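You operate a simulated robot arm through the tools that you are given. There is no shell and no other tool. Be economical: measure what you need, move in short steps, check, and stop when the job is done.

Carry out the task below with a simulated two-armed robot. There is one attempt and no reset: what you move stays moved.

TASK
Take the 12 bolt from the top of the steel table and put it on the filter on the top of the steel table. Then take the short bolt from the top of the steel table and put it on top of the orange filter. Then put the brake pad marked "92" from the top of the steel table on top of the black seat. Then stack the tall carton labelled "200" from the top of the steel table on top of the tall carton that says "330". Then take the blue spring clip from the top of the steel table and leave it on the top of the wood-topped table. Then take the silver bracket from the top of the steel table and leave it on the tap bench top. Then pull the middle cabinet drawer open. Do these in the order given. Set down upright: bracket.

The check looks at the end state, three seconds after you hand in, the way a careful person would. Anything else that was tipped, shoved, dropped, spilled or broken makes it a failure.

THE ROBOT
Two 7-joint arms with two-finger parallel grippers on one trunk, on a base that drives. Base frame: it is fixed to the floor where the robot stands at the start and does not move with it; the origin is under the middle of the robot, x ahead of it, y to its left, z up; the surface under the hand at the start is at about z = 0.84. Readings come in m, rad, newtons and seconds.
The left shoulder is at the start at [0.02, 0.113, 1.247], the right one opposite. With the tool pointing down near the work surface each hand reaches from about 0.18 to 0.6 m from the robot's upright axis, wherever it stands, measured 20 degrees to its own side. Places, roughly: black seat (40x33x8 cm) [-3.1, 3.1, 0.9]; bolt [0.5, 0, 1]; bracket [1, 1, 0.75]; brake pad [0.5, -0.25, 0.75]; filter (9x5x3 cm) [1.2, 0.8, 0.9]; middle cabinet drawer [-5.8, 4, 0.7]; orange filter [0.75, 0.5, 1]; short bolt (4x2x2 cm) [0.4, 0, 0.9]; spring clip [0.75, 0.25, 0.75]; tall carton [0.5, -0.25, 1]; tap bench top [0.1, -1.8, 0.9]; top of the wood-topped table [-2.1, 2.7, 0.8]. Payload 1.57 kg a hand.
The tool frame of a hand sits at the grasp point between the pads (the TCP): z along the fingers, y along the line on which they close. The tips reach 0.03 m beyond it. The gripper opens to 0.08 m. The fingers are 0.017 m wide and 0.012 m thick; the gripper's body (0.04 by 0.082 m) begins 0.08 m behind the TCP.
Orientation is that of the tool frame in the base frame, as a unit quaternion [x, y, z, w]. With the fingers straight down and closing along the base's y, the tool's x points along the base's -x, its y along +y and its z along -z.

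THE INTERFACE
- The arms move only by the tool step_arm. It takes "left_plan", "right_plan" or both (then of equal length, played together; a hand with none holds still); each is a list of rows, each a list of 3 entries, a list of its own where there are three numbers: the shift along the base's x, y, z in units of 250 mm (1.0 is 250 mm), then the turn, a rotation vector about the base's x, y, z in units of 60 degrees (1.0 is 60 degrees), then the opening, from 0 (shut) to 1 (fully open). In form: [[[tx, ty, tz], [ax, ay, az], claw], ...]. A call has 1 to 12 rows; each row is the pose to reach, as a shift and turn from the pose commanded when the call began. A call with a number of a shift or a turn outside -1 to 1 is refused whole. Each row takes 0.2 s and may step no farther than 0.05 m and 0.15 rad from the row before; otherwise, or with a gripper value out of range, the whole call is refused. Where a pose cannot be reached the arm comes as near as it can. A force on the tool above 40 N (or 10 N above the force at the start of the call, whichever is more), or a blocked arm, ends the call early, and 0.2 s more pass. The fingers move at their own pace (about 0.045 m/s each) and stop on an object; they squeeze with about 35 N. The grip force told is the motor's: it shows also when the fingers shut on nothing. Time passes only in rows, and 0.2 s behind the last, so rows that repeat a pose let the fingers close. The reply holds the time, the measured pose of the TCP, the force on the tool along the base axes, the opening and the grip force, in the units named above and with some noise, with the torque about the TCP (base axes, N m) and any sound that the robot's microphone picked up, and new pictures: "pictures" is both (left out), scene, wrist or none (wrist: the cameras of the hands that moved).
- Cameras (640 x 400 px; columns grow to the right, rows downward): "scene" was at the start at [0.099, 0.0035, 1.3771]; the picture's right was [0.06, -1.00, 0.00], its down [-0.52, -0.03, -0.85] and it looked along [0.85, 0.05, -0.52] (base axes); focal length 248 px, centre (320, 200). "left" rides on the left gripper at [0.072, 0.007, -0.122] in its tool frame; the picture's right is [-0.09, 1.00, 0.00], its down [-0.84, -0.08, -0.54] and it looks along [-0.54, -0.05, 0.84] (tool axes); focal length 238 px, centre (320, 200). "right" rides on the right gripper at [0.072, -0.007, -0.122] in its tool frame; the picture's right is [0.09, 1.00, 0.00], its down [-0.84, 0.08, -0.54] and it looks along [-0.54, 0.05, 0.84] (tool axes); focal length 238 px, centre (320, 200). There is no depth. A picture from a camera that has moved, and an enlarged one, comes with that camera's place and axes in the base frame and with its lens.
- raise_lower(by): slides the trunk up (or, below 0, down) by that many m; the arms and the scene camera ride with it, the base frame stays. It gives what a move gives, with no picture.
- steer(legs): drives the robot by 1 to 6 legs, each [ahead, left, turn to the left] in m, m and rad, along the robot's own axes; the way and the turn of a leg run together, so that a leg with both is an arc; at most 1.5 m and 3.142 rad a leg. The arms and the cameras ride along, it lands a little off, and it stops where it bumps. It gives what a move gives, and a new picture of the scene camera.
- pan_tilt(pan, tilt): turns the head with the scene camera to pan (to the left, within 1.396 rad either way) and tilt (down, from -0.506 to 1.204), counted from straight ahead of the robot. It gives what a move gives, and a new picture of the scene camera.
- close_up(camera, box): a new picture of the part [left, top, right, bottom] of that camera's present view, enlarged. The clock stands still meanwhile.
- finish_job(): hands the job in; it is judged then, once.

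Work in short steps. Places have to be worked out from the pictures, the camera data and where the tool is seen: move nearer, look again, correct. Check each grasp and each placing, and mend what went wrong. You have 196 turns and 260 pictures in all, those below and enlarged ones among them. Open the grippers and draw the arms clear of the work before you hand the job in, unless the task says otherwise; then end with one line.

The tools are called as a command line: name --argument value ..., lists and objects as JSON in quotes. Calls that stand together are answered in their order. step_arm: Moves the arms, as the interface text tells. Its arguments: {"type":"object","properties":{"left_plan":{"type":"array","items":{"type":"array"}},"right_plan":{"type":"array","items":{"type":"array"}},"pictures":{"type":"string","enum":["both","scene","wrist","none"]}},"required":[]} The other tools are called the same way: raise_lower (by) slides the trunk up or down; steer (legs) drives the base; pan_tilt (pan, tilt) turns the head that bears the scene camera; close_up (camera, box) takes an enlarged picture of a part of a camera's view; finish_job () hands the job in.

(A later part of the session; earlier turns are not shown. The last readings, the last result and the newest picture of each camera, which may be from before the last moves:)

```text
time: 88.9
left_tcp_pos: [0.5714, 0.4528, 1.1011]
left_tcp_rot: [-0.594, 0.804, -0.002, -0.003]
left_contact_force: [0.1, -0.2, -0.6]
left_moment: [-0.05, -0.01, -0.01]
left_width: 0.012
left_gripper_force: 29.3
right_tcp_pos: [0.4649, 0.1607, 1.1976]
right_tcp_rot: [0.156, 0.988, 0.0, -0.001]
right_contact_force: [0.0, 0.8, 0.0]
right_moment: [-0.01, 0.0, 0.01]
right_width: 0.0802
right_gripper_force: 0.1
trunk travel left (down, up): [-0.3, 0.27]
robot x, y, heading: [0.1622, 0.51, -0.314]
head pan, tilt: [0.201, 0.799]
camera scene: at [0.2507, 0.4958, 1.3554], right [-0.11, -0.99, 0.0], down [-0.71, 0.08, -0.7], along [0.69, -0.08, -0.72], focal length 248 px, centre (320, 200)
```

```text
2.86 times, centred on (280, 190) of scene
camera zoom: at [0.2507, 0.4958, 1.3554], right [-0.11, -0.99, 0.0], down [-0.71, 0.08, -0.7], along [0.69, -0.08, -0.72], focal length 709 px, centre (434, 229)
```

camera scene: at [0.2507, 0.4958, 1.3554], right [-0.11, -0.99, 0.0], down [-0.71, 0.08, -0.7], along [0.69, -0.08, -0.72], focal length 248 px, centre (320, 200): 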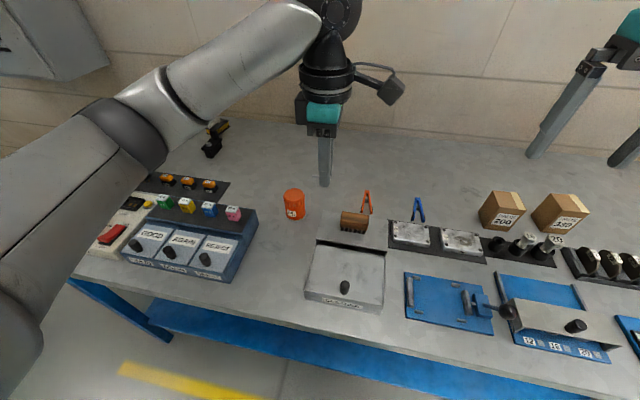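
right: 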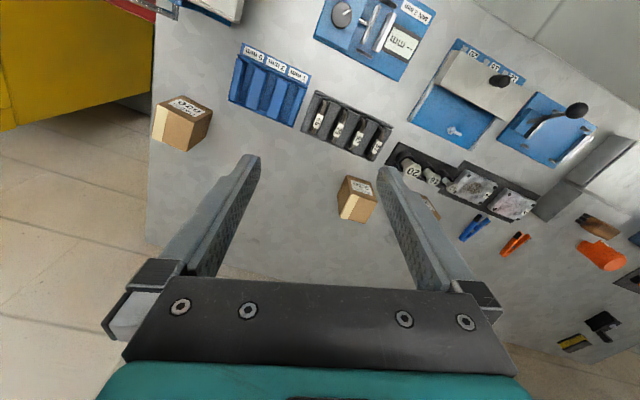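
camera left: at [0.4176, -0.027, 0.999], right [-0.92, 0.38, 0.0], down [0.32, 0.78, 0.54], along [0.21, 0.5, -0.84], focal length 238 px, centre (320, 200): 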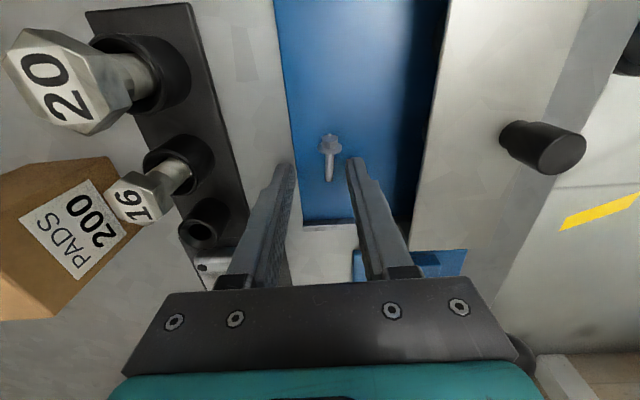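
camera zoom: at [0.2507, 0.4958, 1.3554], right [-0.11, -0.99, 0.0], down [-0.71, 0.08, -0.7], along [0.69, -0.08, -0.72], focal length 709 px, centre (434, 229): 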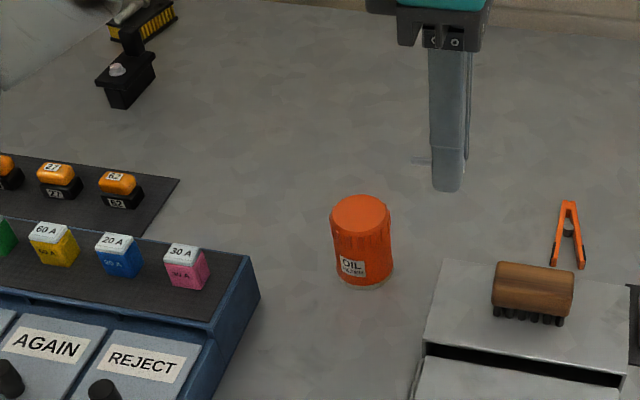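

Orange filter top centre ≈ [0.690, 0.509, 0.922], Ø5 cm. Move the bolt above it.

step_arm --left_plan '[[[0.1, 0.04, 0], [0, 0, 0], 0.0], [[0.2, 0.08, 0], [0, 0, 0], 0.0], [[0.3, 0.12, -0.05], [0, 0, 0], 0.0], [[0.4, 0.16, -0.18], [0, 0, 0], 0.0], [[0.462, 0.189, -0.32], [0, 0, 0], 0.0], [[0.462, 0.189, -0.46], [0, 0, 0], 0.0], [[0.462, 0.189, -0.46], [0, 0, 0], 0.0]]' --pictures "wrist"

close_up --camera "scene" --box '[250, 150, 350, 230]'

```text
time: 90.5
left_tcp_pos: [0.6867, 0.4992, 0.9858]
left_tcp_rot: [-0.594, 0.805, -0.002, -0.002]
left_contact_force: [-0.4, -1.0, 0.2]
left_moment: [0.0, 0.0, -0.02]
left_width: 0.0116
left_gripper_force: 29.4
right_tcp_pos: [0.465, 0.1599, 1.1974]
right_tcp_rot: [0.155, 0.988, 0.0, 0.0]
right_contact_force: [0.2, -0.6, -1.1]
right_moment: [0.01, -0.03, -0.03]
right_width: 0.08
right_gripper_force: 0.2
trunk travel left (down, up): [-0.3, 0.27]
robot x, y, heading: [0.1634, 0.5125, -0.313]
head pan, tilt: [0.201, 0.799]
camera left: at [0.6583, 0.4326, 1.1087], right [-0.92, 0.38, 0.0], down [0.32, 0.78, 0.54], along [0.2, 0.5, -0.84], focal length 238 px, centre (320, 200)
```

left: 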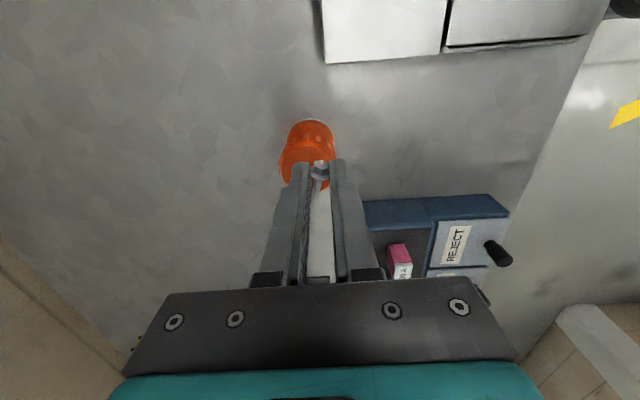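

```text
5.00 times, centred on (300, 190) of scene
camera zoom: at [0.2505, 0.4953, 1.3555], right [-0.11, -0.99, 0.0], down [-0.71, 0.08, -0.7], along [0.69, -0.08, -0.72], focal length 1241 px, centre (420, 250)
```

zoom: 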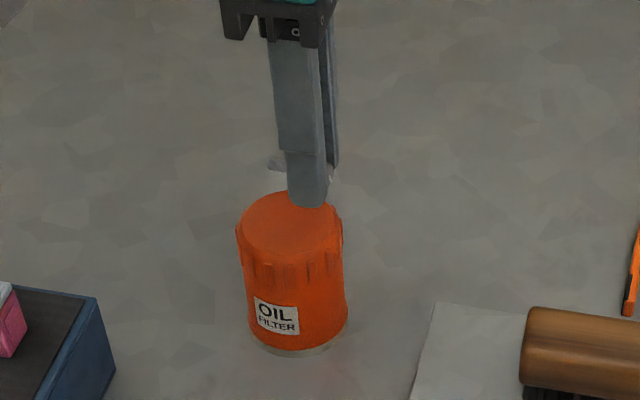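

Shift +7 mm x, +3 mm y and lower close to the filter's top.

step_arm --left_plan '[[[0.028, 0.012, -0.04], [0, 0, 0], 0.0], [[0.028, 0.012, -0.09], [0, 0, 0], 0.0], [[0.028, 0.012, -0.11], [0, 0, 0], 0.0]]' --pictures "wrist"

close_up --camera "scene" --box '[250, 150, 350, 230]'

close_up --camera "left" --box '[240, 90, 400, 190]'

```text
time: 91.3
left_tcp_pos: [0.6929, 0.503, 0.9587]
left_tcp_rot: [-0.594, 0.804, -0.001, -0.002]
left_contact_force: [0.3, -0.4, -0.2]
left_moment: [0.04, 0.01, 0.0]
left_width: 0.0116
left_gripper_force: 29.3
right_tcp_pos: [0.465, 0.1592, 1.1977]
right_tcp_rot: [0.155, 0.988, 0.001, 0.001]
right_contact_force: [0.0, 0.3, 0.6]
right_moment: [0.0, 0.03, 0.0]
right_width: 0.0804
right_gripper_force: 0.1
trunk travel left (down, up): [-0.3, 0.27]
robot x, y, heading: [0.1602, 0.5122, -0.312]
head pan, tilt: [0.201, 0.799]
camera left: at [0.6648, 0.436, 1.0816], right [-0.92, 0.38, 0.0], down [0.32, 0.78, 0.54], along [0.2, 0.5, -0.84], focal length 238 px, centre (320, 200)
```

left: 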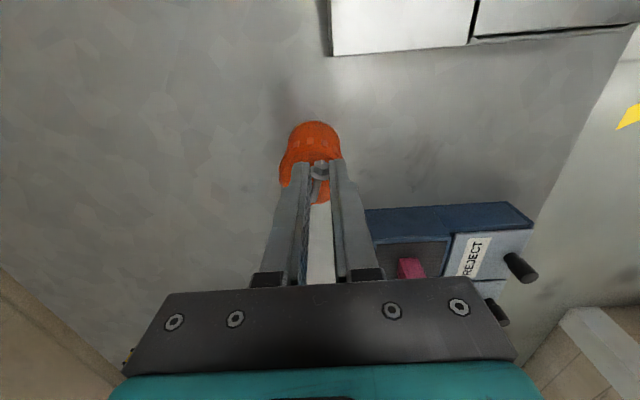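

```text
5.00 times, centred on (300, 190) of scene
camera zoom: at [0.2505, 0.4953, 1.3554], right [-0.11, -0.99, 0.0], down [-0.71, 0.08, -0.7], along [0.69, -0.08, -0.72], focal length 1241 px, centre (420, 250)
```

zoom: 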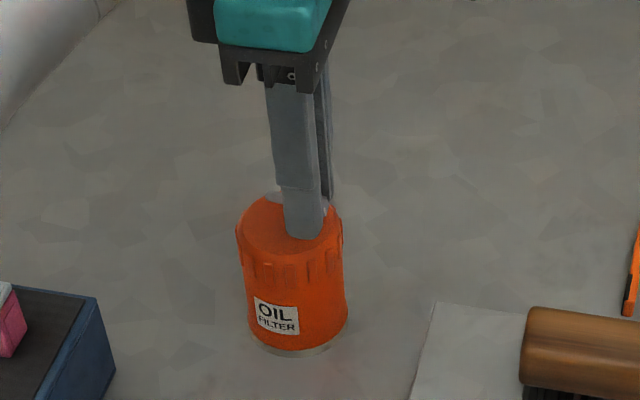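

```text
4.00 times, centred on (320, 140) of left
camera zoom: at [0.6648, 0.436, 1.0816], right [-0.92, 0.38, 0.0], down [0.32, 0.78, 0.54], along [0.2, 0.5, -0.84], focal length 953 px, centre (320, 440)
```

zoom: 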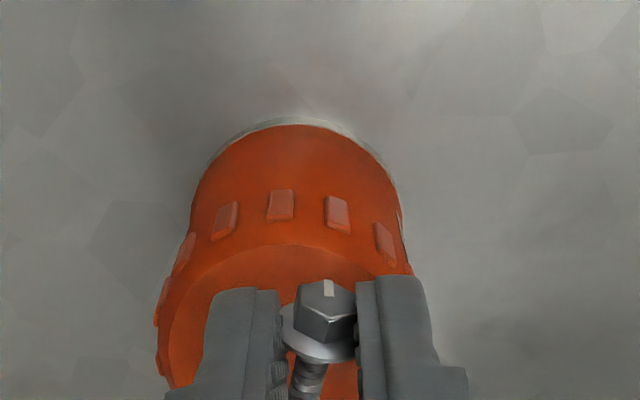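

Bolt is 7 mm off toward the robot; shift and lower to contact.

step_arm --left_plan '[[[0.026, -0.01, 0], [0, 0, 0], 0.0], [[0.026, -0.01, -0.014], [0, 0, 0], 0.0], [[0.026, -0.01, -0.024], [0, 0, 0], 0.0], [[0.026, -0.01, -0.03], [0, 0, 0], 0.0]]' --pictures "none"

close_up --camera "left" --box '[240, 90, 400, 190]'

close_up --camera "scene" --box '[250, 150, 350, 230]'

```text
time: 92.3
left_tcp_pos: [0.6995, 0.5, 0.9518]
left_tcp_rot: [-0.594, 0.804, -0.002, -0.004]
left_contact_force: [0.3, 1.2, -0.5]
left_moment: [-0.02, -0.04, -0.01]
left_width: 0.0116
left_gripper_force: 29.6
right_tcp_pos: [0.4635, 0.1592, 1.1978]
right_tcp_rot: [0.156, 0.988, 0.0, 0.0]
right_contact_force: [-0.5, -0.4, 0.5]
right_moment: [0.0, -0.01, 0.0]
right_width: 0.08
right_gripper_force: 0.0
trunk travel left (down, up): [-0.3, 0.27]
robot x, y, heading: [0.162, 0.5078, -0.31]
head pan, tilt: [0.201, 0.799]
```

```text
4.00 times, centred on (320, 140) of left
camera zoom: at [0.6714, 0.4337, 1.0744], right [-0.92, 0.38, 0.0], down [0.32, 0.78, 0.54], along [0.2, 0.5, -0.84], focal length 953 px, centre (320, 440)
```

zoom: 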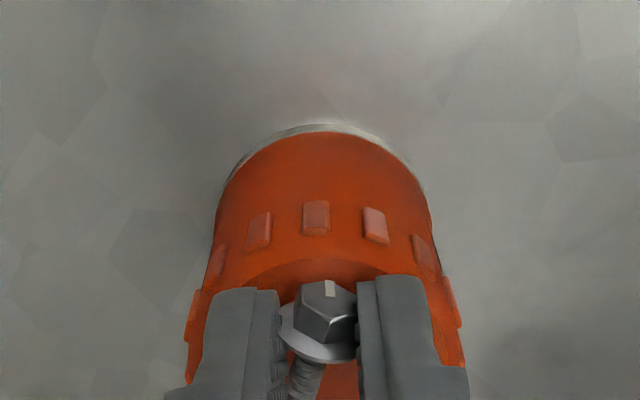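

```text
5.00 times, centred on (300, 190) of scene
camera zoom: at [0.2505, 0.4953, 1.3554], right [-0.11, -0.99, 0.0], down [-0.71, 0.08, -0.7], along [0.69, -0.08, -0.72], focal length 1241 px, centre (420, 250)
```

zoom: 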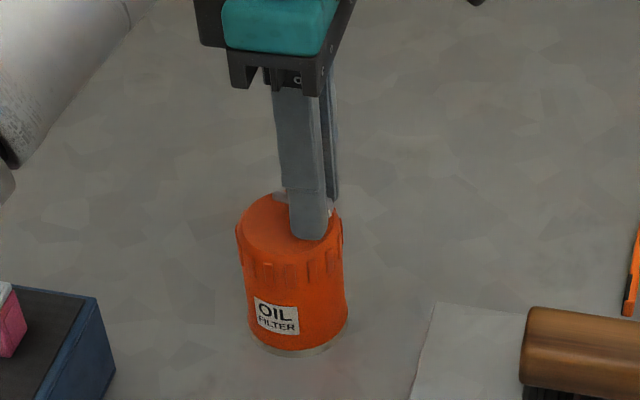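

Nearly centred; nudge 3 mm in +y and lower further in tiny steps.

step_arm --left_plan '[[[-0.006, 0.014, 0], [0, 0, 0], 0.0], [[-0.006, 0.014, -0.008], [0, 0, 0], 0.0], [[-0.006, 0.014, -0.016], [0, 0, 0], 0.0]]' --pictures "none"

close_up --camera "left" --box '[270, 110, 370, 200]'

close_up --camera "scene" --box '[270, 165, 330, 215]'

```text
time: 93.1
left_tcp_pos: [0.6979, 0.5027, 0.9471]
left_tcp_rot: [-0.594, 0.804, -0.002, -0.004]
left_contact_force: [-0.9, -0.4, 0.1]
left_moment: [-0.02, 0.01, 0.03]
left_width: 0.0119
left_gripper_force: 28.9
right_tcp_pos: [0.4636, 0.1598, 1.1981]
right_tcp_rot: [0.156, 0.988, 0.0, -0.001]
right_contact_force: [-0.3, -0.3, 0.0]
right_moment: [0.02, 0.01, 0.01]
right_width: 0.08
right_gripper_force: 0.1
trunk travel left (down, up): [-0.3, 0.27]
robot x, y, heading: [0.166, 0.5078, -0.311]
head pan, tilt: [0.201, 0.799]
```

```text
4.44 times, centred on (320, 155) of left
camera zoom: at [0.6701, 0.437, 1.0698], right [-0.92, 0.38, 0.0], down [0.32, 0.78, 0.54], along [0.2, 0.5, -0.84], focal length 1059 px, centre (320, 400)
```

zoom: 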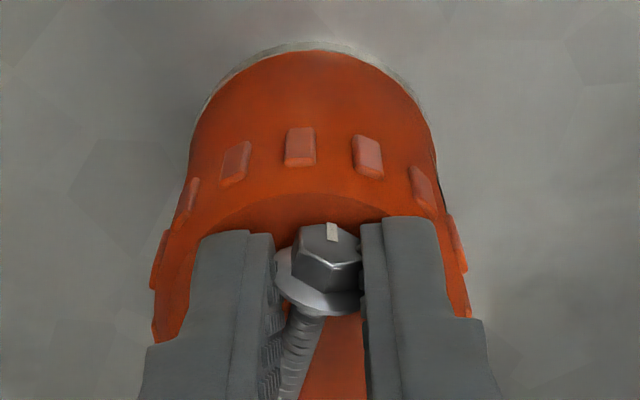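

```text
8.00 times, centred on (300, 190) of scene
camera zoom: at [0.2505, 0.4953, 1.3554], right [-0.11, -0.99, 0.0], down [-0.71, 0.08, -0.7], along [0.69, -0.08, -0.72], focal length 1986 px, centre (480, 280)
```

zoom: 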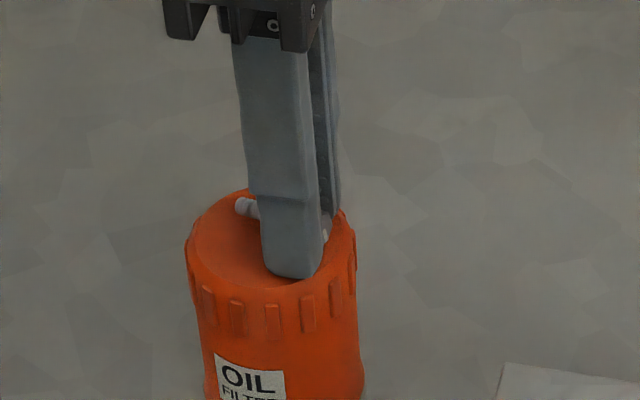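

Nearly touching. Lower a bit more and read the force.

step_arm --left_plan '[[[0, 0, -0.006], [0, 0, 0], 0.0], [[0, 0, -0.012], [0, 0, 0], 0.0]]' --pictures "none"

close_up --camera "scene" --box '[270, 165, 330, 215]'

```text
time: 93.7
left_tcp_pos: [0.6993, 0.5027, 0.9453]
left_tcp_rot: [-0.594, 0.804, -0.002, -0.002]
left_contact_force: [0.0, -0.4, 3.1]
left_moment: [0.03, 0.03, 0.02]
left_width: 0.0119
left_gripper_force: 28.6
right_tcp_pos: [0.4651, 0.1607, 1.1969]
right_tcp_rot: [0.156, 0.988, 0.0, 0.0]
right_contact_force: [0.1, -0.6, -0.6]
right_moment: [0.02, 0.0, -0.04]
right_width: 0.0803
right_gripper_force: 0.0
trunk travel left (down, up): [-0.3, 0.27]
robot x, y, heading: [0.1603, 0.5087, -0.311]
head pan, tilt: [0.201, 0.799]
```

```text
8.00 times, centred on (300, 190) of scene
camera zoom: at [0.2501, 0.4952, 1.3555], right [-0.11, -0.99, 0.0], down [-0.71, 0.08, -0.7], along [0.69, -0.08, -0.72], focal length 1986 px, centre (480, 280)
```

zoom: 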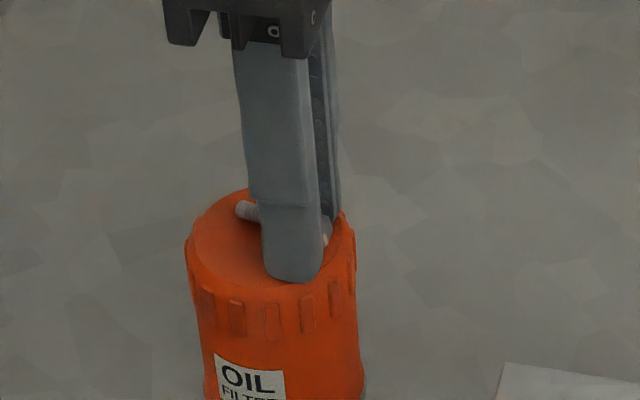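

Contact (3 N). Open gently and lift.

step_arm --left_plan '[[[0, 0, 0], [0, 0, 0], 0.2], [[0, 0, 0], [0, 0, 0], 0.28], [[0, 0, 0.01], [0, 0, 0], 0.35], [[0, 0, 0.1], [0, 0, 0], 0.35], [[0, 0, 0.26], [0, 0, 0], 0.35], [[0, 0, 0.42], [0, 0, 0], 0.35], [[0, 0, 0.58], [0, 0, 0], 0.35]]' --pictures "none"

close_up --camera "scene" --box '[260, 160, 340, 225]'

```text
time: 95.3
left_tcp_pos: [0.6972, 0.5048, 1.089]
left_tcp_rot: [-0.595, 0.804, -0.001, -0.002]
left_contact_force: [0.4, 0.1, -0.4]
left_moment: [-0.01, 0.0, 0.01]
left_width: 0.0281
left_gripper_force: 0.0
right_tcp_pos: [0.4649, 0.1602, 1.1973]
right_tcp_rot: [0.157, 0.988, 0.0, 0.0]
right_contact_force: [-0.2, -1.1, 0.5]
right_moment: [-0.02, 0.02, -0.01]
right_width: 0.08
right_gripper_force: 0.1
trunk travel left (down, up): [-0.3, 0.27]
robot x, y, heading: [0.1568, 0.5096, -0.311]
head pan, tilt: [0.201, 0.799]
```

```text
6.15 times, centred on (300, 192) of scene
camera zoom: at [0.2502, 0.4954, 1.3555], right [-0.11, -0.99, 0.0], down [-0.71, 0.08, -0.7], along [0.69, -0.08, -0.72], focal length 1528 px, centre (443, 246)
```

zoom: 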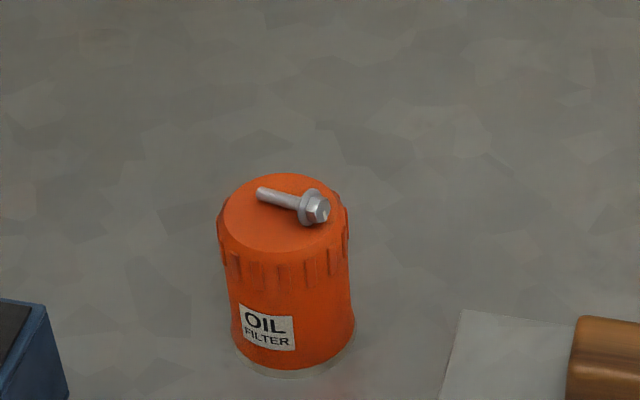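

Short bolt rests on the orange filter. Next, pad "92": retract the left arm and slide right so that the right hand can reach the rack.

step_arm --left_plan '[[[-0.1, 0.03, 0.1], [0, 0, -0.1], 0.5], [[-0.24, 0.07, 0.2], [0, 0, -0.2], 0.5], [[-0.38, 0.12, 0.3], [0, 0, -0.3], 0.5], [[-0.52, 0.17, 0.4], [0, 0, -0.4], 0.5], [[-0.6, 0.2, 0.5], [0, 0, -0.5], 0.5]]' --pictures "none"

steer --legs '[[0, -0.36, -0.015]]'

pan_tilt --pan -0.2 --tilt 0.8

close_up --camera "scene" --box '[270, 130, 430, 240]'

```text
time: 96.5
left_tcp_pos: [0.548, 0.5543, 1.2135]
left_tcp_rot: [-0.365, 0.931, 0.001, -0.003]
left_contact_force: [-0.6, -0.1, 0.4]
left_moment: [-0.03, -0.02, -0.02]
left_width: 0.04
left_gripper_force: 0.1
right_tcp_pos: [0.4638, 0.1601, 1.1971]
right_tcp_rot: [0.155, 0.988, -0.001, 0.0]
right_contact_force: [-0.6, 0.5, -0.2]
right_moment: [-0.03, 0.01, -0.01]
right_width: 0.0801
right_gripper_force: 0.1
trunk travel left (down, up): [-0.3, 0.27]
robot x, y, heading: [0.1619, 0.5053, -0.318]
head pan, tilt: [0.201, 0.799]
```

```text
time: 98.8
left_tcp_pos: [0.4354, 0.2056, 1.2145]
left_tcp_rot: [-0.359, 0.933, -0.001, -0.003]
left_contact_force: [-0.9, 0.2, 0.9]
left_moment: [0.04, 0.01, 0.01]
left_width: 0.0399
left_gripper_force: 0.1
right_tcp_pos: [0.3474, -0.1858, 1.1978]
right_tcp_rot: [0.163, 0.987, 0.001, -0.001]
right_contact_force: [0.2, -0.2, -0.2]
right_moment: [0.02, 0.0, 0.02]
right_width: 0.0799
right_gripper_force: 0.0
trunk travel left (down, up): [-0.3, 0.27]
robot x, y, heading: [0.0476, 0.1643, -0.326]
head pan, tilt: [0.201, 0.799]
camera scene: at [0.1373, 0.1516, 1.3554], right [-0.12, -0.99, 0.0], down [-0.71, 0.09, -0.7], along [0.69, -0.09, -0.72], focal length 248 px, centre (320, 200)
```

scene: 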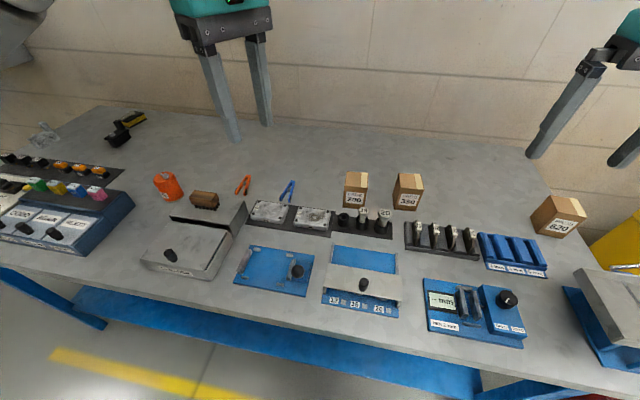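

```text
time: 99.7
left_tcp_pos: [0.4358, 0.207, 1.214]
left_tcp_rot: [-0.359, 0.933, -0.002, -0.002]
left_contact_force: [0.4, 0.4, 0.8]
left_moment: [0.01, 0.02, -0.01]
left_width: 0.04
left_gripper_force: 0.0
right_tcp_pos: [0.347, -0.1863, 1.1979]
right_tcp_rot: [0.162, 0.987, 0.001, 0.0]
right_contact_force: [-0.2, -0.2, -0.3]
right_moment: [-0.01, 0.0, -0.01]
right_width: 0.0801
right_gripper_force: 0.1
trunk travel left (down, up): [-0.3, 0.27]
robot x, y, heading: [0.0532, 0.1654, -0.328]
head pan, tilt: [-0.201, 0.799]
camera scene: at [0.1272, 0.1217, 1.3554], right [-0.5, -0.86, 0.0], down [-0.62, 0.36, -0.7], along [0.6, -0.35, -0.72], focal length 248 px, centre (320, 200)
```

scene: 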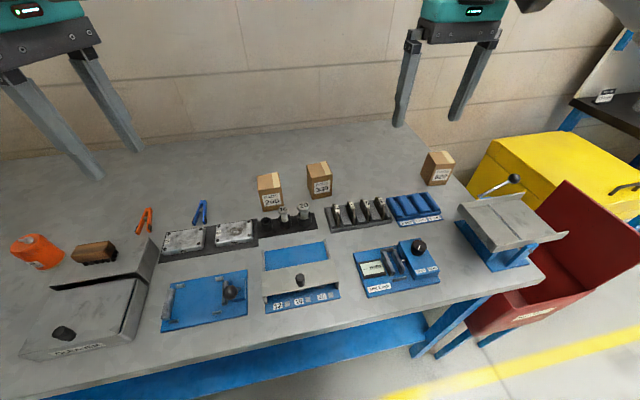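

```text
3.64 times, centred on (350, 185) of scene
camera zoom: at [0.1272, 0.1217, 1.3554], right [-0.5, -0.86, 0.0], down [-0.62, 0.36, -0.7], along [0.6, -0.35, -0.72], focal length 903 px, centre (211, 254)
```

zoom: 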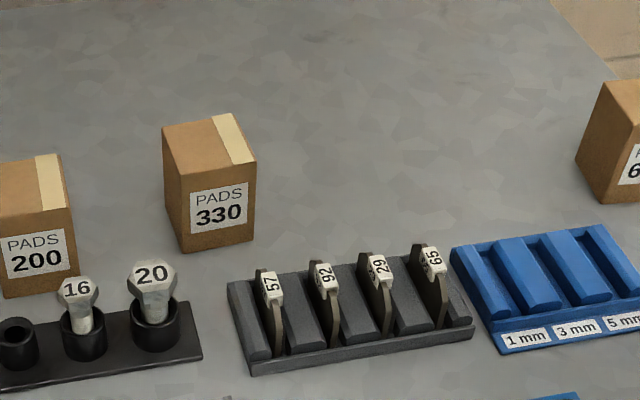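

Pads stand in slots; "92" is the second. The right hand's closing axis is already along the row. Move it above for a look.

step_arm --right_plan '[[[0.09, 0.036, -0.12], [0, 0, 0], 0.5], [[0.18, 0.072, -0.24], [0, 0, 0], 0.5], [[0.27, 0.108, -0.36], [0, 0, 0], 0.5], [[0.36, 0.144, -0.46], [0, 0, 0], 0.5]]' --pictures "wrist"

close_up --camera "right" --box '[220, 60, 420, 185]'

```text
time: 100.7
left_tcp_pos: [0.4362, 0.2071, 1.2136]
left_tcp_rot: [-0.359, 0.933, -0.001, -0.004]
left_contact_force: [0.0, -0.3, -0.3]
left_moment: [0.0, 0.02, 0.0]
left_width: 0.0401
left_gripper_force: 0.0
right_tcp_pos: [0.4375, -0.1512, 1.0826]
right_tcp_rot: [0.162, 0.987, 0.0, -0.001]
right_contact_force: [-0.6, 0.7, -0.3]
right_moment: [0.03, -0.04, 0.01]
right_width: 0.0401
right_gripper_force: 0.0
trunk travel left (down, up): [-0.3, 0.27]
robot x, y, heading: [0.0504, 0.167, -0.326]
head pan, tilt: [-0.201, 0.799]
camera right: at [0.3659, -0.1337, 1.2039], right [0.23, 0.97, 0.0], down [0.82, -0.2, 0.54], along [0.53, -0.13, -0.84], focal length 238 px, centre (320, 200)
```

right: 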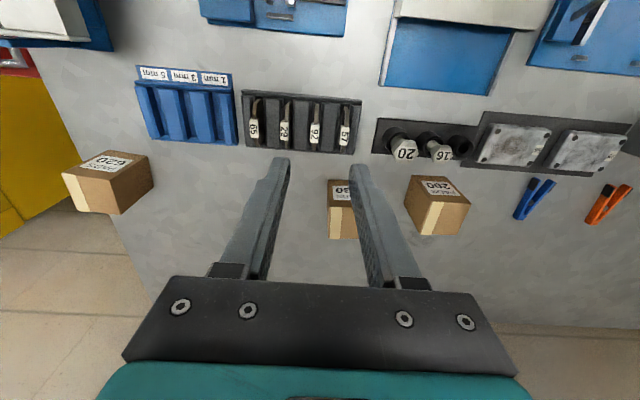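

```text
3.20 times, centred on (320, 122) of right
camera zoom: at [0.3659, -0.1337, 1.2039], right [0.23, 0.97, 0.0], down [0.82, -0.2, 0.54], along [0.53, -0.13, -0.84], focal length 763 px, centre (320, 448)
```

zoom: 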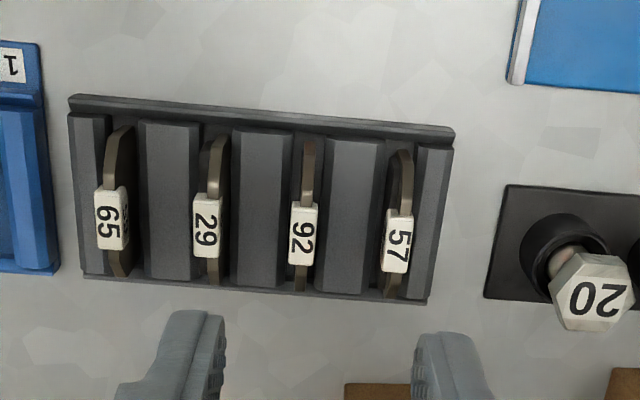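

Label block of "92" triangulates to ≈[0.457, −0.163, 0.893], ~1 cm thick. Move above it and descend partway.

step_arm --right_plan '[[[0.04, -0.024, -0.12], [0, 0, 0], 0.4], [[0.078, -0.047, -0.28], [0, 0, 0], 0.4], [[0.078, -0.047, -0.44], [0, 0, 0], 0.4], [[0.078, -0.047, -0.58], [0, 0, 0], 0.4], [[0.078, -0.047, -0.62], [0, 0, 0], 0.4]]' --pictures "wrist"

close_up --camera "right" --box '[220, 60, 420, 210]'

close_up --camera "scene" --box '[310, 150, 410, 240]'

```text
time: 101.8
left_tcp_pos: [0.4362, 0.2064, 1.2135]
left_tcp_rot: [-0.36, 0.933, -0.001, -0.003]
left_contact_force: [-0.3, 0.2, -0.3]
left_moment: [0.02, -0.01, 0.0]
left_width: 0.04
left_gripper_force: 0.1
right_tcp_pos: [0.4563, -0.1614, 0.9276]
right_tcp_rot: [0.163, 0.987, 0.0, 0.0]
right_contact_force: [0.0, -0.7, 0.0]
right_moment: [0.0, 0.0, -0.02]
right_width: 0.0319
right_gripper_force: 0.2
trunk travel left (down, up): [-0.3, 0.27]
robot x, y, heading: [0.0504, 0.1714, -0.327]
head pan, tilt: [-0.201, 0.799]
camera right: at [0.3854, -0.1447, 1.0485], right [0.23, 0.97, 0.0], down [0.82, -0.19, 0.54], along [0.53, -0.13, -0.84], focal length 238 px, centre (320, 200)
```

right: 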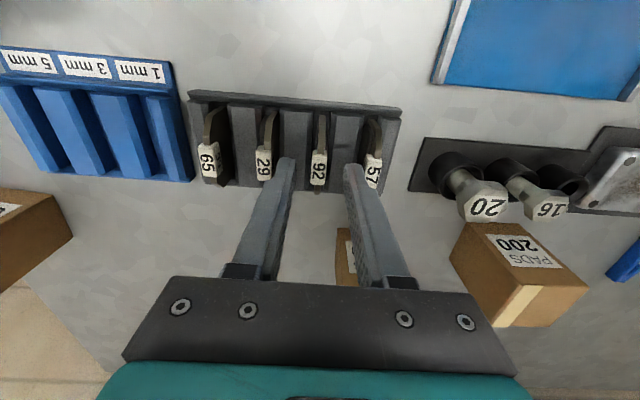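

```text
2.67 times, centred on (320, 135) of right
camera zoom: at [0.3854, -0.1447, 1.0485], right [0.23, 0.97, 0.0], down [0.82, -0.19, 0.54], along [0.53, -0.13, -0.84], focal length 636 px, centre (320, 373)
```

zoom: 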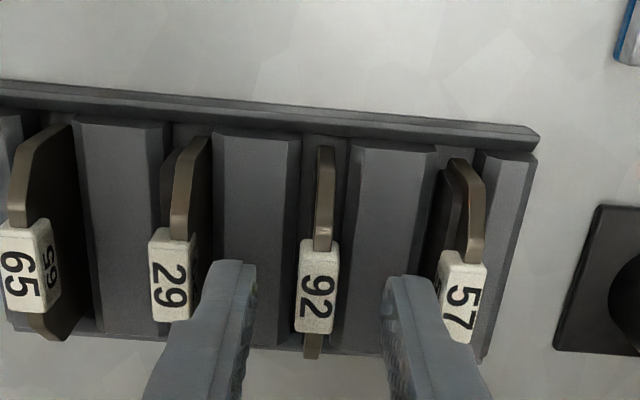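

```text
4.44 times, centred on (360, 195) of scene
camera zoom: at [0.1271, 0.1217, 1.3555], right [-0.5, -0.86, 0.0], down [-0.62, 0.36, -0.7], along [0.6, -0.35, -0.72], focal length 1103 px, centre (142, 222)
```

zoom: 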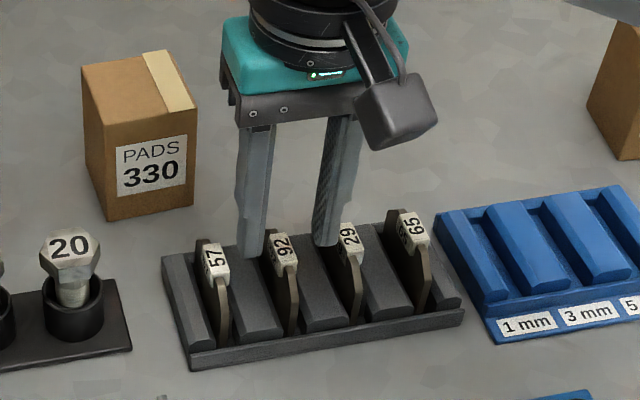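

Aligned. Descend slowly to TCP z≈0.900 with the force guard.

step_arm --right_plan '[[[0, 0, -0.03], [0, 0, 0], 0.4], [[0, 0, -0.06], [0, 0, 0], 0.4], [[0, 0, -0.09], [0, 0, 0], 0.4], [[0, 0, -0.11], [0, 0, 0], 0.4]]' --pictures "none"

close_up --camera "scene" --box '[310, 150, 410, 240]'

close_up --camera "right" --box '[220, 60, 420, 210]'

```text
time: 102.8
left_tcp_pos: [0.4365, 0.2062, 1.2135]
left_tcp_rot: [-0.359, 0.933, -0.002, -0.004]
left_contact_force: [-0.6, -0.1, 0.0]
left_moment: [-0.02, 0.0, 0.0]
left_width: 0.0399
left_gripper_force: 0.1
right_tcp_pos: [0.4557, -0.1626, 0.8988]
right_tcp_rot: [0.162, 0.987, 0.0, 0.0]
right_contact_force: [-0.4, 1.0, 0.9]
right_moment: [0.01, -0.03, -0.03]
right_width: 0.0319
right_gripper_force: 0.1
trunk travel left (down, up): [-0.3, 0.27]
robot x, y, heading: [0.0493, 0.1663, -0.327]
head pan, tilt: [-0.201, 0.799]
```

```text
4.44 times, centred on (360, 195) of scene
camera zoom: at [0.1272, 0.1217, 1.3554], right [-0.5, -0.86, 0.0], down [-0.62, 0.36, -0.7], along [0.6, -0.35, -0.72], focal length 1103 px, centre (142, 222)
```

zoom: 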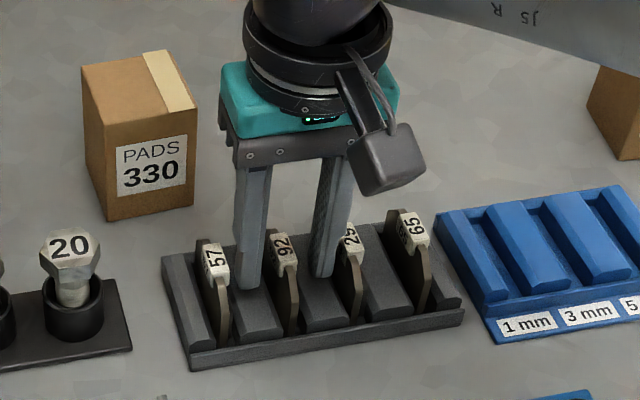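

```text
2.67 times, centred on (320, 135) of right
camera zoom: at [0.3855, -0.1452, 1.0213], right [0.23, 0.97, 0.0], down [0.82, -0.2, 0.54], along [0.53, -0.13, -0.84], focal length 636 px, centre (320, 373)
```

zoom: 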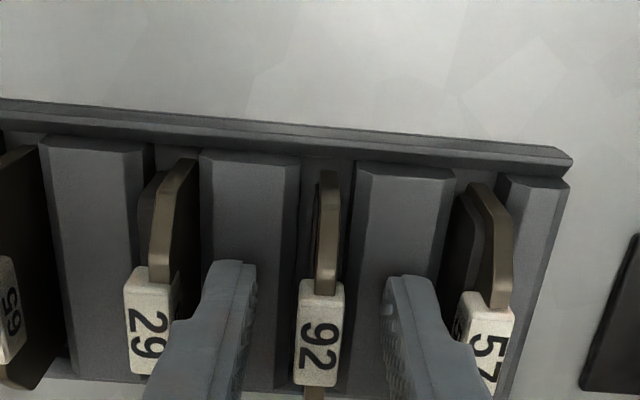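

No contact; the label block is between the pads. Close and lift.

step_arm --right_plan '[[[0, 0, 0], [0, 0, 0], 0.0], [[0, 0, 0], [0, 0, 0], 0.0], [[0, 0, 0], [0, 0, 0], 0.0], [[0, 0, 0], [0, 0, 0], 0.0], [[0, 0, 0.1], [0, 0, 0], 0.0], [[0, 0, 0.25], [0, 0, 0], 0.0], [[0, 0, 0.42], [0, 0, 0], 0.0], [[0, 0, 0.6], [0, 0, 0], 0.0], [[0, 0, 0.78], [0, 0, 0], 0.0]]' --pictures "both"

close_up --camera "scene" --box '[310, 90, 430, 240]'

```text
time: 104.8
left_tcp_pos: [0.4369, 0.2078, 1.2136]
left_tcp_rot: [-0.358, 0.934, -0.001, -0.004]
left_contact_force: [-0.1, 0.4, 0.4]
left_moment: [0.0, 0.02, 0.01]
left_width: 0.0401
left_gripper_force: 0.1
right_tcp_pos: [0.4562, -0.161, 1.0967]
right_tcp_rot: [0.163, 0.987, 0.0, 0.0]
right_contact_force: [0.7, 0.8, -1.1]
right_moment: [-0.01, -0.05, 0.02]
right_width: 0.0101
right_gripper_force: 28.2
trunk travel left (down, up): [-0.3, 0.27]
robot x, y, heading: [0.0484, 0.1695, -0.329]
head pan, tilt: [-0.201, 0.799]
camera scene: at [0.1271, 0.122, 1.3555], right [-0.5, -0.86, 0.0], down [-0.62, 0.36, -0.7], along [0.6, -0.35, -0.72], focal length 248 px, centre (320, 200)
camera right: at [0.3853, -0.1449, 1.2174], right [0.23, 0.97, 0.0], down [0.82, -0.2, 0.54], along [0.53, -0.13, -0.84], focal length 238 px, centre (320, 200)
```

scene: 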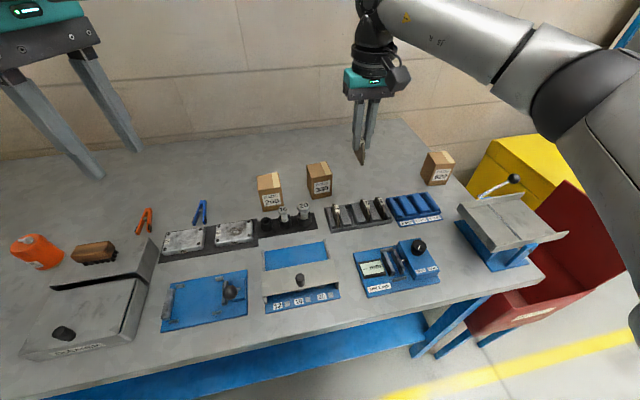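
right: 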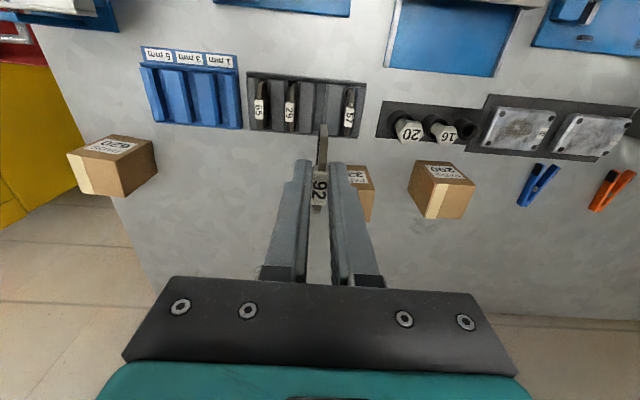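

```text
2.67 times, centred on (370, 165) of scene
camera zoom: at [0.1271, 0.122, 1.3555], right [-0.5, -0.86, 0.0], down [-0.62, 0.36, -0.7], along [0.6, -0.35, -0.72], focal length 662 px, centre (187, 293)
```

zoom: 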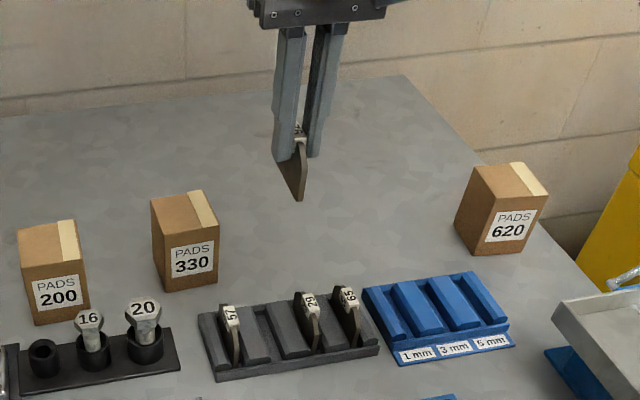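

Pad "92" is held. Retract, back off and turn toward the seat to look at that area.

step_arm --right_plan '[[[-0.1, 0.03, 0.1], [0, 0, 0], 0.0], [[-0.24, 0.07, 0.2], [0, 0, 0], 0.0], [[-0.38, 0.12, 0.3], [0, 0, 0], 0.0], [[-0.5, 0.16, 0.4], [0, 0, 0], 0.0]]' --pictures "none"

steer --legs '[[-0.5, 0, 0], [0, 0, 2.65]]'

pan_tilt --pan 0.0 --tilt 0.25

```text
time: 105.8
left_tcp_pos: [0.436, 0.2062, 1.2121]
left_tcp_rot: [-0.359, 0.933, -0.001, -0.003]
left_contact_force: [0.4, 0.2, 0.2]
left_moment: [-0.02, 0.0, -0.02]
left_width: 0.0399
left_gripper_force: 0.0
right_tcp_pos: [0.3294, -0.1223, 1.1954]
right_tcp_rot: [0.164, 0.986, 0.0, -0.001]
right_contact_force: [-0.1, 0.2, -1.9]
right_moment: [-0.03, 0.0, -0.04]
right_width: 0.0105
right_gripper_force: 28.1
trunk travel left (down, up): [-0.3, 0.27]
robot x, y, heading: [0.0507, 0.1695, -0.323]
head pan, tilt: [-0.201, 0.799]
```

```text
time: 115.0
left_tcp_pos: [-0.7747, 0.4843, 1.2136]
left_tcp_rot: [0.994, 0.109, 0.003, 0.0]
left_contact_force: [-0.2, 0.6, 0.4]
left_moment: [0.02, -0.04, 0.0]
left_width: 0.04
left_gripper_force: 0.0
right_tcp_pos: [-0.5204, 0.7176, 1.1949]
right_tcp_rot: [0.912, -0.41, 0.0, 0.0]
right_contact_force: [0.2, 0.1, -2.0]
right_moment: [-0.05, 0.0, 0.0]
right_width: 0.0102
right_gripper_force: 28.4
trunk travel left (down, up): [-0.3, 0.27]
robot x, y, heading: [-0.4184, 0.3246, 2.298]
head pan, tilt: [-0.201, 0.799]
camera scene: at [-0.4662, 0.4012, 1.3554], right [0.86, 0.5, 0.0], down [0.36, -0.62, -0.7], along [-0.35, 0.6, -0.72], focal length 248 px, centre (320, 200)
```

scene: 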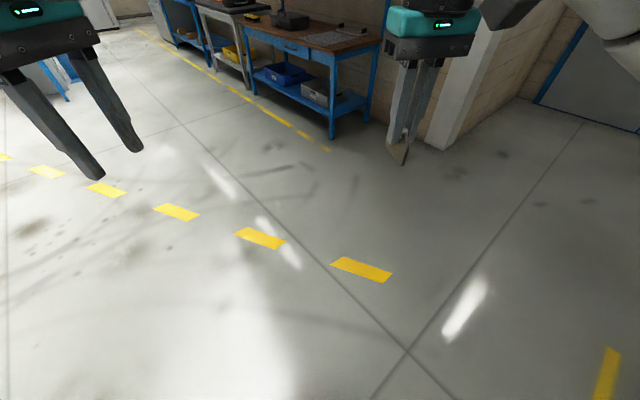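

```text
time: 115.9
left_tcp_pos: [-0.7739, 0.4848, 1.2137]
left_tcp_rot: [0.994, 0.107, 0.003, 0.0]
left_contact_force: [-0.1, 0.0, 0.3]
left_moment: [-0.01, -0.02, 0.01]
left_width: 0.0401
left_gripper_force: 0.0
right_tcp_pos: [-0.5195, 0.7172, 1.1948]
right_tcp_rot: [0.912, -0.41, 0.0, 0.0]
right_contact_force: [-0.3, 0.1, -0.9]
right_moment: [0.0, 0.01, 0.0]
right_width: 0.0104
right_gripper_force: 28.0
trunk travel left (down, up): [-0.3, 0.27]
robot x, y, heading: [-0.4156, 0.3246, 2.299]
head pan, tilt: [0.0, 0.25]
camera scene: at [-0.4877, 0.4013, 1.4044], right [0.75, 0.66, 0.0], down [0.16, -0.19, -0.97], along [-0.64, 0.72, -0.25], focal length 248 px, centre (320, 200)
```

scene: 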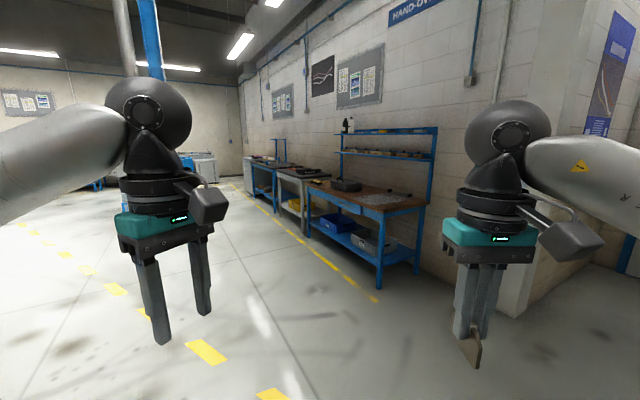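

The wood-topped table and the next bench stand along the far wall. Drive over in front of the second bench and face it.

steer --legs '[[1.26, 0.34, 0], [1.26, 0.34, 0], [0, 0, -0.875]]'

pan_tilt --pan 0.3 --tilt 0.45

```text
time: 130.9
left_tcp_pos: [-2.7045, 2.1471, 1.2134]
left_tcp_rot: [0.947, -0.321, 0.002, 0.001]
left_contact_force: [0.1, 0.7, 0.5]
left_moment: [0.03, 0.02, 0.0]
left_width: 0.0401
left_gripper_force: 0.0
right_tcp_pos: [-2.3611, 2.1025, 1.1953]
right_tcp_rot: [-0.655, 0.756, 0.0, 0.0]
right_contact_force: [-0.2, 0.7, -0.8]
right_moment: [-0.05, -0.06, -0.02]
right_width: 0.0103
right_gripper_force: 28.4
trunk travel left (down, up): [-0.3, 0.27]
robot x, y, heading: [-2.5931, 1.7695, 1.43]
head pan, tilt: [0.0, 0.25]
camera scene: at [-2.581, 1.8726, 1.4045], right [0.99, -0.14, 0.0], down [-0.04, -0.24, -0.97], along [0.14, 0.96, -0.25], focal length 248 px, centre (320, 200)
```

scene: 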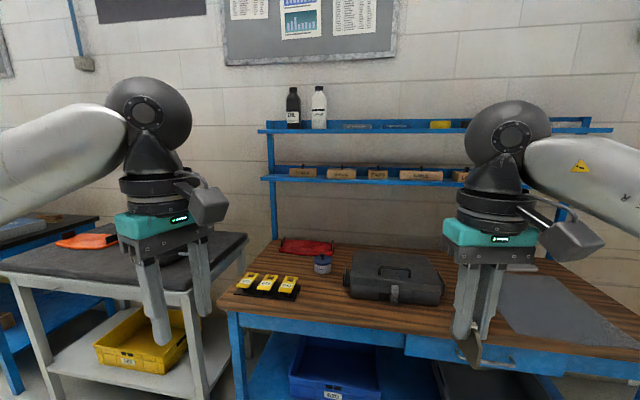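

```text
time: 131.7
left_tcp_pos: [-2.7044, 2.1467, 1.2141]
left_tcp_rot: [0.947, -0.321, 0.003, 0.001]
left_contact_force: [-0.5, 0.1, -0.4]
left_moment: [-0.01, 0.01, -0.02]
left_width: 0.0399
left_gripper_force: 0.1
right_tcp_pos: [-2.3601, 2.1028, 1.1941]
right_tcp_rot: [-0.655, 0.756, 0.0, 0.001]
right_contact_force: [-0.3, 0.0, -0.5]
right_moment: [0.01, 0.01, -0.02]
right_width: 0.0101
right_gripper_force: 28.0
trunk travel left (down, up): [-0.3, 0.27]
robot x, y, heading: [-2.5945, 1.7721, 1.427]
head pan, tilt: [0.3, 0.45]
camera scene: at [-2.6087, 1.871, 1.3859], right [0.99, 0.16, 0.0], down [0.07, -0.43, -0.9], along [-0.14, 0.89, -0.43], focal length 248 px, centre (320, 200)
```

scene: 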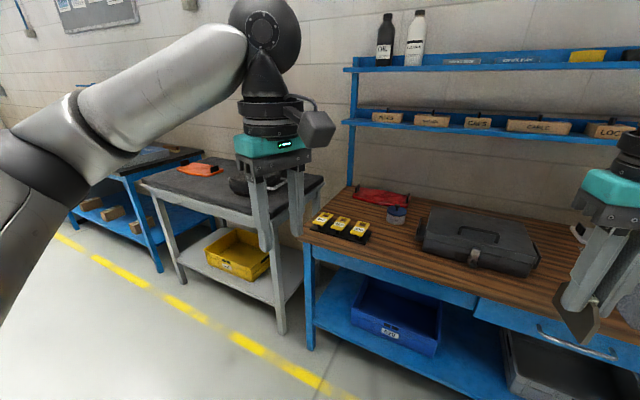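

The black seat sits on the black-topped cart, behind the left gripper. Drive closer and look.

steer --legs '[[0.0, 0.57, 0], [0.35, 0, 0]]'

pan_tilt --pan -0.15 --tilt 0.6

```text
time: 136.8
left_tcp_pos: [-3.2263, 2.5756, 1.214]
left_tcp_rot: [0.947, -0.32, 0.004, 0.001]
left_contact_force: [0.6, -0.4, 0.2]
left_moment: [-0.05, 0.01, -0.04]
left_width: 0.0398
left_gripper_force: 0.0
right_tcp_pos: [-2.8821, 2.5339, 1.1937]
right_tcp_rot: [-0.656, 0.754, 0.0, 0.0]
right_contact_force: [0.1, 0.2, -1.9]
right_moment: [-0.03, 0.01, -0.04]
right_width: 0.0102
right_gripper_force: 28.3
trunk travel left (down, up): [-0.3, 0.27]
robot x, y, heading: [-3.1136, 2.2016, 1.43]
head pan, tilt: [0.3, 0.45]
camera scene: at [-3.1293, 2.301, 1.3858], right [0.99, 0.16, 0.0], down [0.07, -0.43, -0.9], along [-0.14, 0.89, -0.44], focal length 248 px, centre (320, 200)
```

scene: 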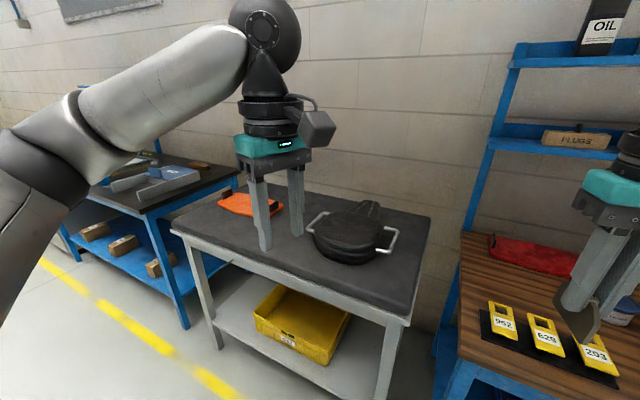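

```text
time: 137.8
left_tcp_pos: [-3.2245, 2.5757, 1.2134]
left_tcp_rot: [0.947, -0.32, 0.002, 0.001]
left_contact_force: [0.5, -0.3, -0.1]
left_moment: [0.0, 0.05, -0.03]
left_width: 0.0401
left_gripper_force: 0.1
right_tcp_pos: [-2.8825, 2.533, 1.1946]
right_tcp_rot: [-0.655, 0.756, 0.0, 0.0]
right_contact_force: [0.1, 0.0, -0.7]
right_moment: [0.03, -0.03, 0.02]
right_width: 0.0101
right_gripper_force: 27.8
trunk travel left (down, up): [-0.3, 0.27]
robot x, y, heading: [-3.1178, 2.2015, 1.432]
head pan, tilt: [-0.15, 0.6]
camera scene: at [-3.0896, 2.2944, 1.3723], right [0.96, -0.29, 0.0], down [-0.16, -0.54, -0.83], along [0.24, 0.79, -0.56], focal length 248 px, centre (320, 200)
```

scene: 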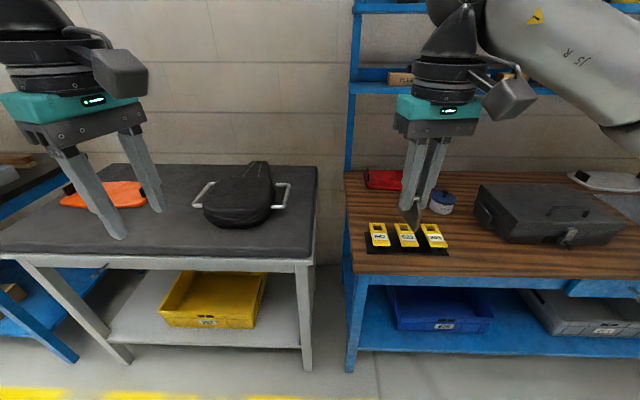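

The black seat (with grab handles) lies on the cart. Enlarge it.

close_up --camera "scene" --box '[170, 140, 310, 260]'

```text
3.33 times, centred on (240, 200) of scene
camera zoom: at [-3.0896, 2.2944, 1.3723], right [0.96, -0.29, 0.0], down [-0.16, -0.54, -0.83], along [0.24, 0.79, -0.56], focal length 828 px, centre (587, 200)
```

zoom: 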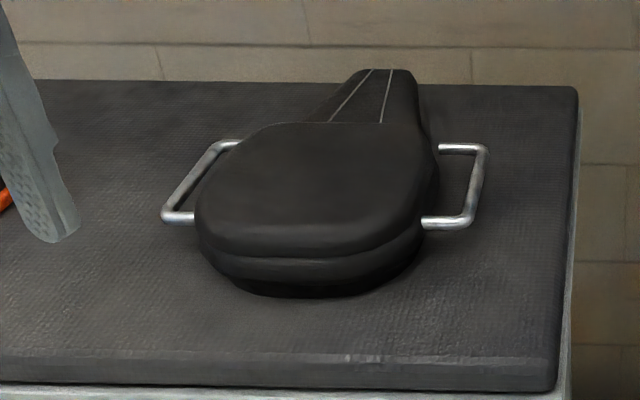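

Flat main cushion centre ≈ [-3.13, 2.99, ~0.94]. Position the robot in front of it, square to the cart.

steer --legs '[[0.0, 0.305, 0], [0.34, 0, 0], [0, 0, -0.175]]'

pan_tilt --pan -0.25 --tilt 0.75

```text
time: 142.3
left_tcp_pos: [-3.4141, 2.9704, 1.2139]
left_tcp_rot: [0.917, -0.399, 0.002, 0.001]
left_contact_force: [-0.1, 0.5, -0.5]
left_moment: [-0.01, 0.01, 0.0]
left_width: 0.04
left_gripper_force: 0.1
right_tcp_pos: [-3.0843, 2.8705, 1.1943]
right_tcp_rot: [-0.589, 0.808, 0.0, 0.0]
right_contact_force: [-0.5, -0.2, -1.0]
right_moment: [-0.03, 0.01, -0.01]
right_width: 0.0103
right_gripper_force: 28.0
trunk travel left (down, up): [-0.3, 0.27]
robot x, y, heading: [-3.3728, 2.5805, 1.258]
head pan, tilt: [-0.15, 0.6]
camera scene: at [-3.3278, 2.6709, 1.3723], right [0.89, -0.45, 0.0], down [-0.25, -0.51, -0.83], along [0.37, 0.74, -0.56], focal length 248 px, centre (320, 200)
```

scene: 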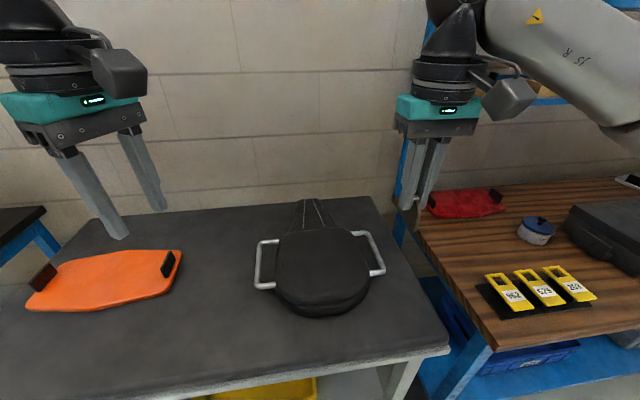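

```text
time: 143.1
left_tcp_pos: [-3.4138, 2.9713, 1.2149]
left_tcp_rot: [0.917, -0.399, 0.002, 0.001]
left_contact_force: [-0.6, -0.4, -0.6]
left_moment: [-0.04, 0.03, -0.01]
left_width: 0.04
left_gripper_force: 0.0
right_tcp_pos: [-3.0843, 2.8692, 1.1941]
right_tcp_rot: [-0.588, 0.809, 0.0, 0.001]
right_contact_force: [-0.3, 0.3, -0.4]
right_moment: [0.01, -0.05, -0.01]
right_width: 0.01
right_gripper_force: 28.3
trunk travel left (down, up): [-0.3, 0.27]
robot x, y, heading: [-3.3621, 2.5873, 1.261]
head pan, tilt: [-0.25, 0.75]
camera scene: at [-3.3234, 2.6621, 1.3595], right [0.85, -0.53, 0.0], down [-0.36, -0.58, -0.73], along [0.39, 0.62, -0.68], focal length 248 px, centre (320, 200)
```

scene: 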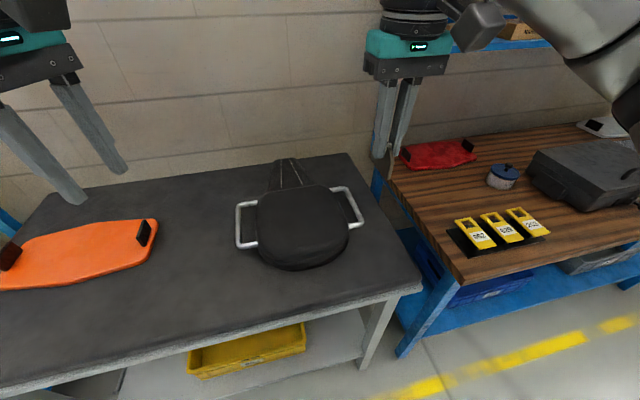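

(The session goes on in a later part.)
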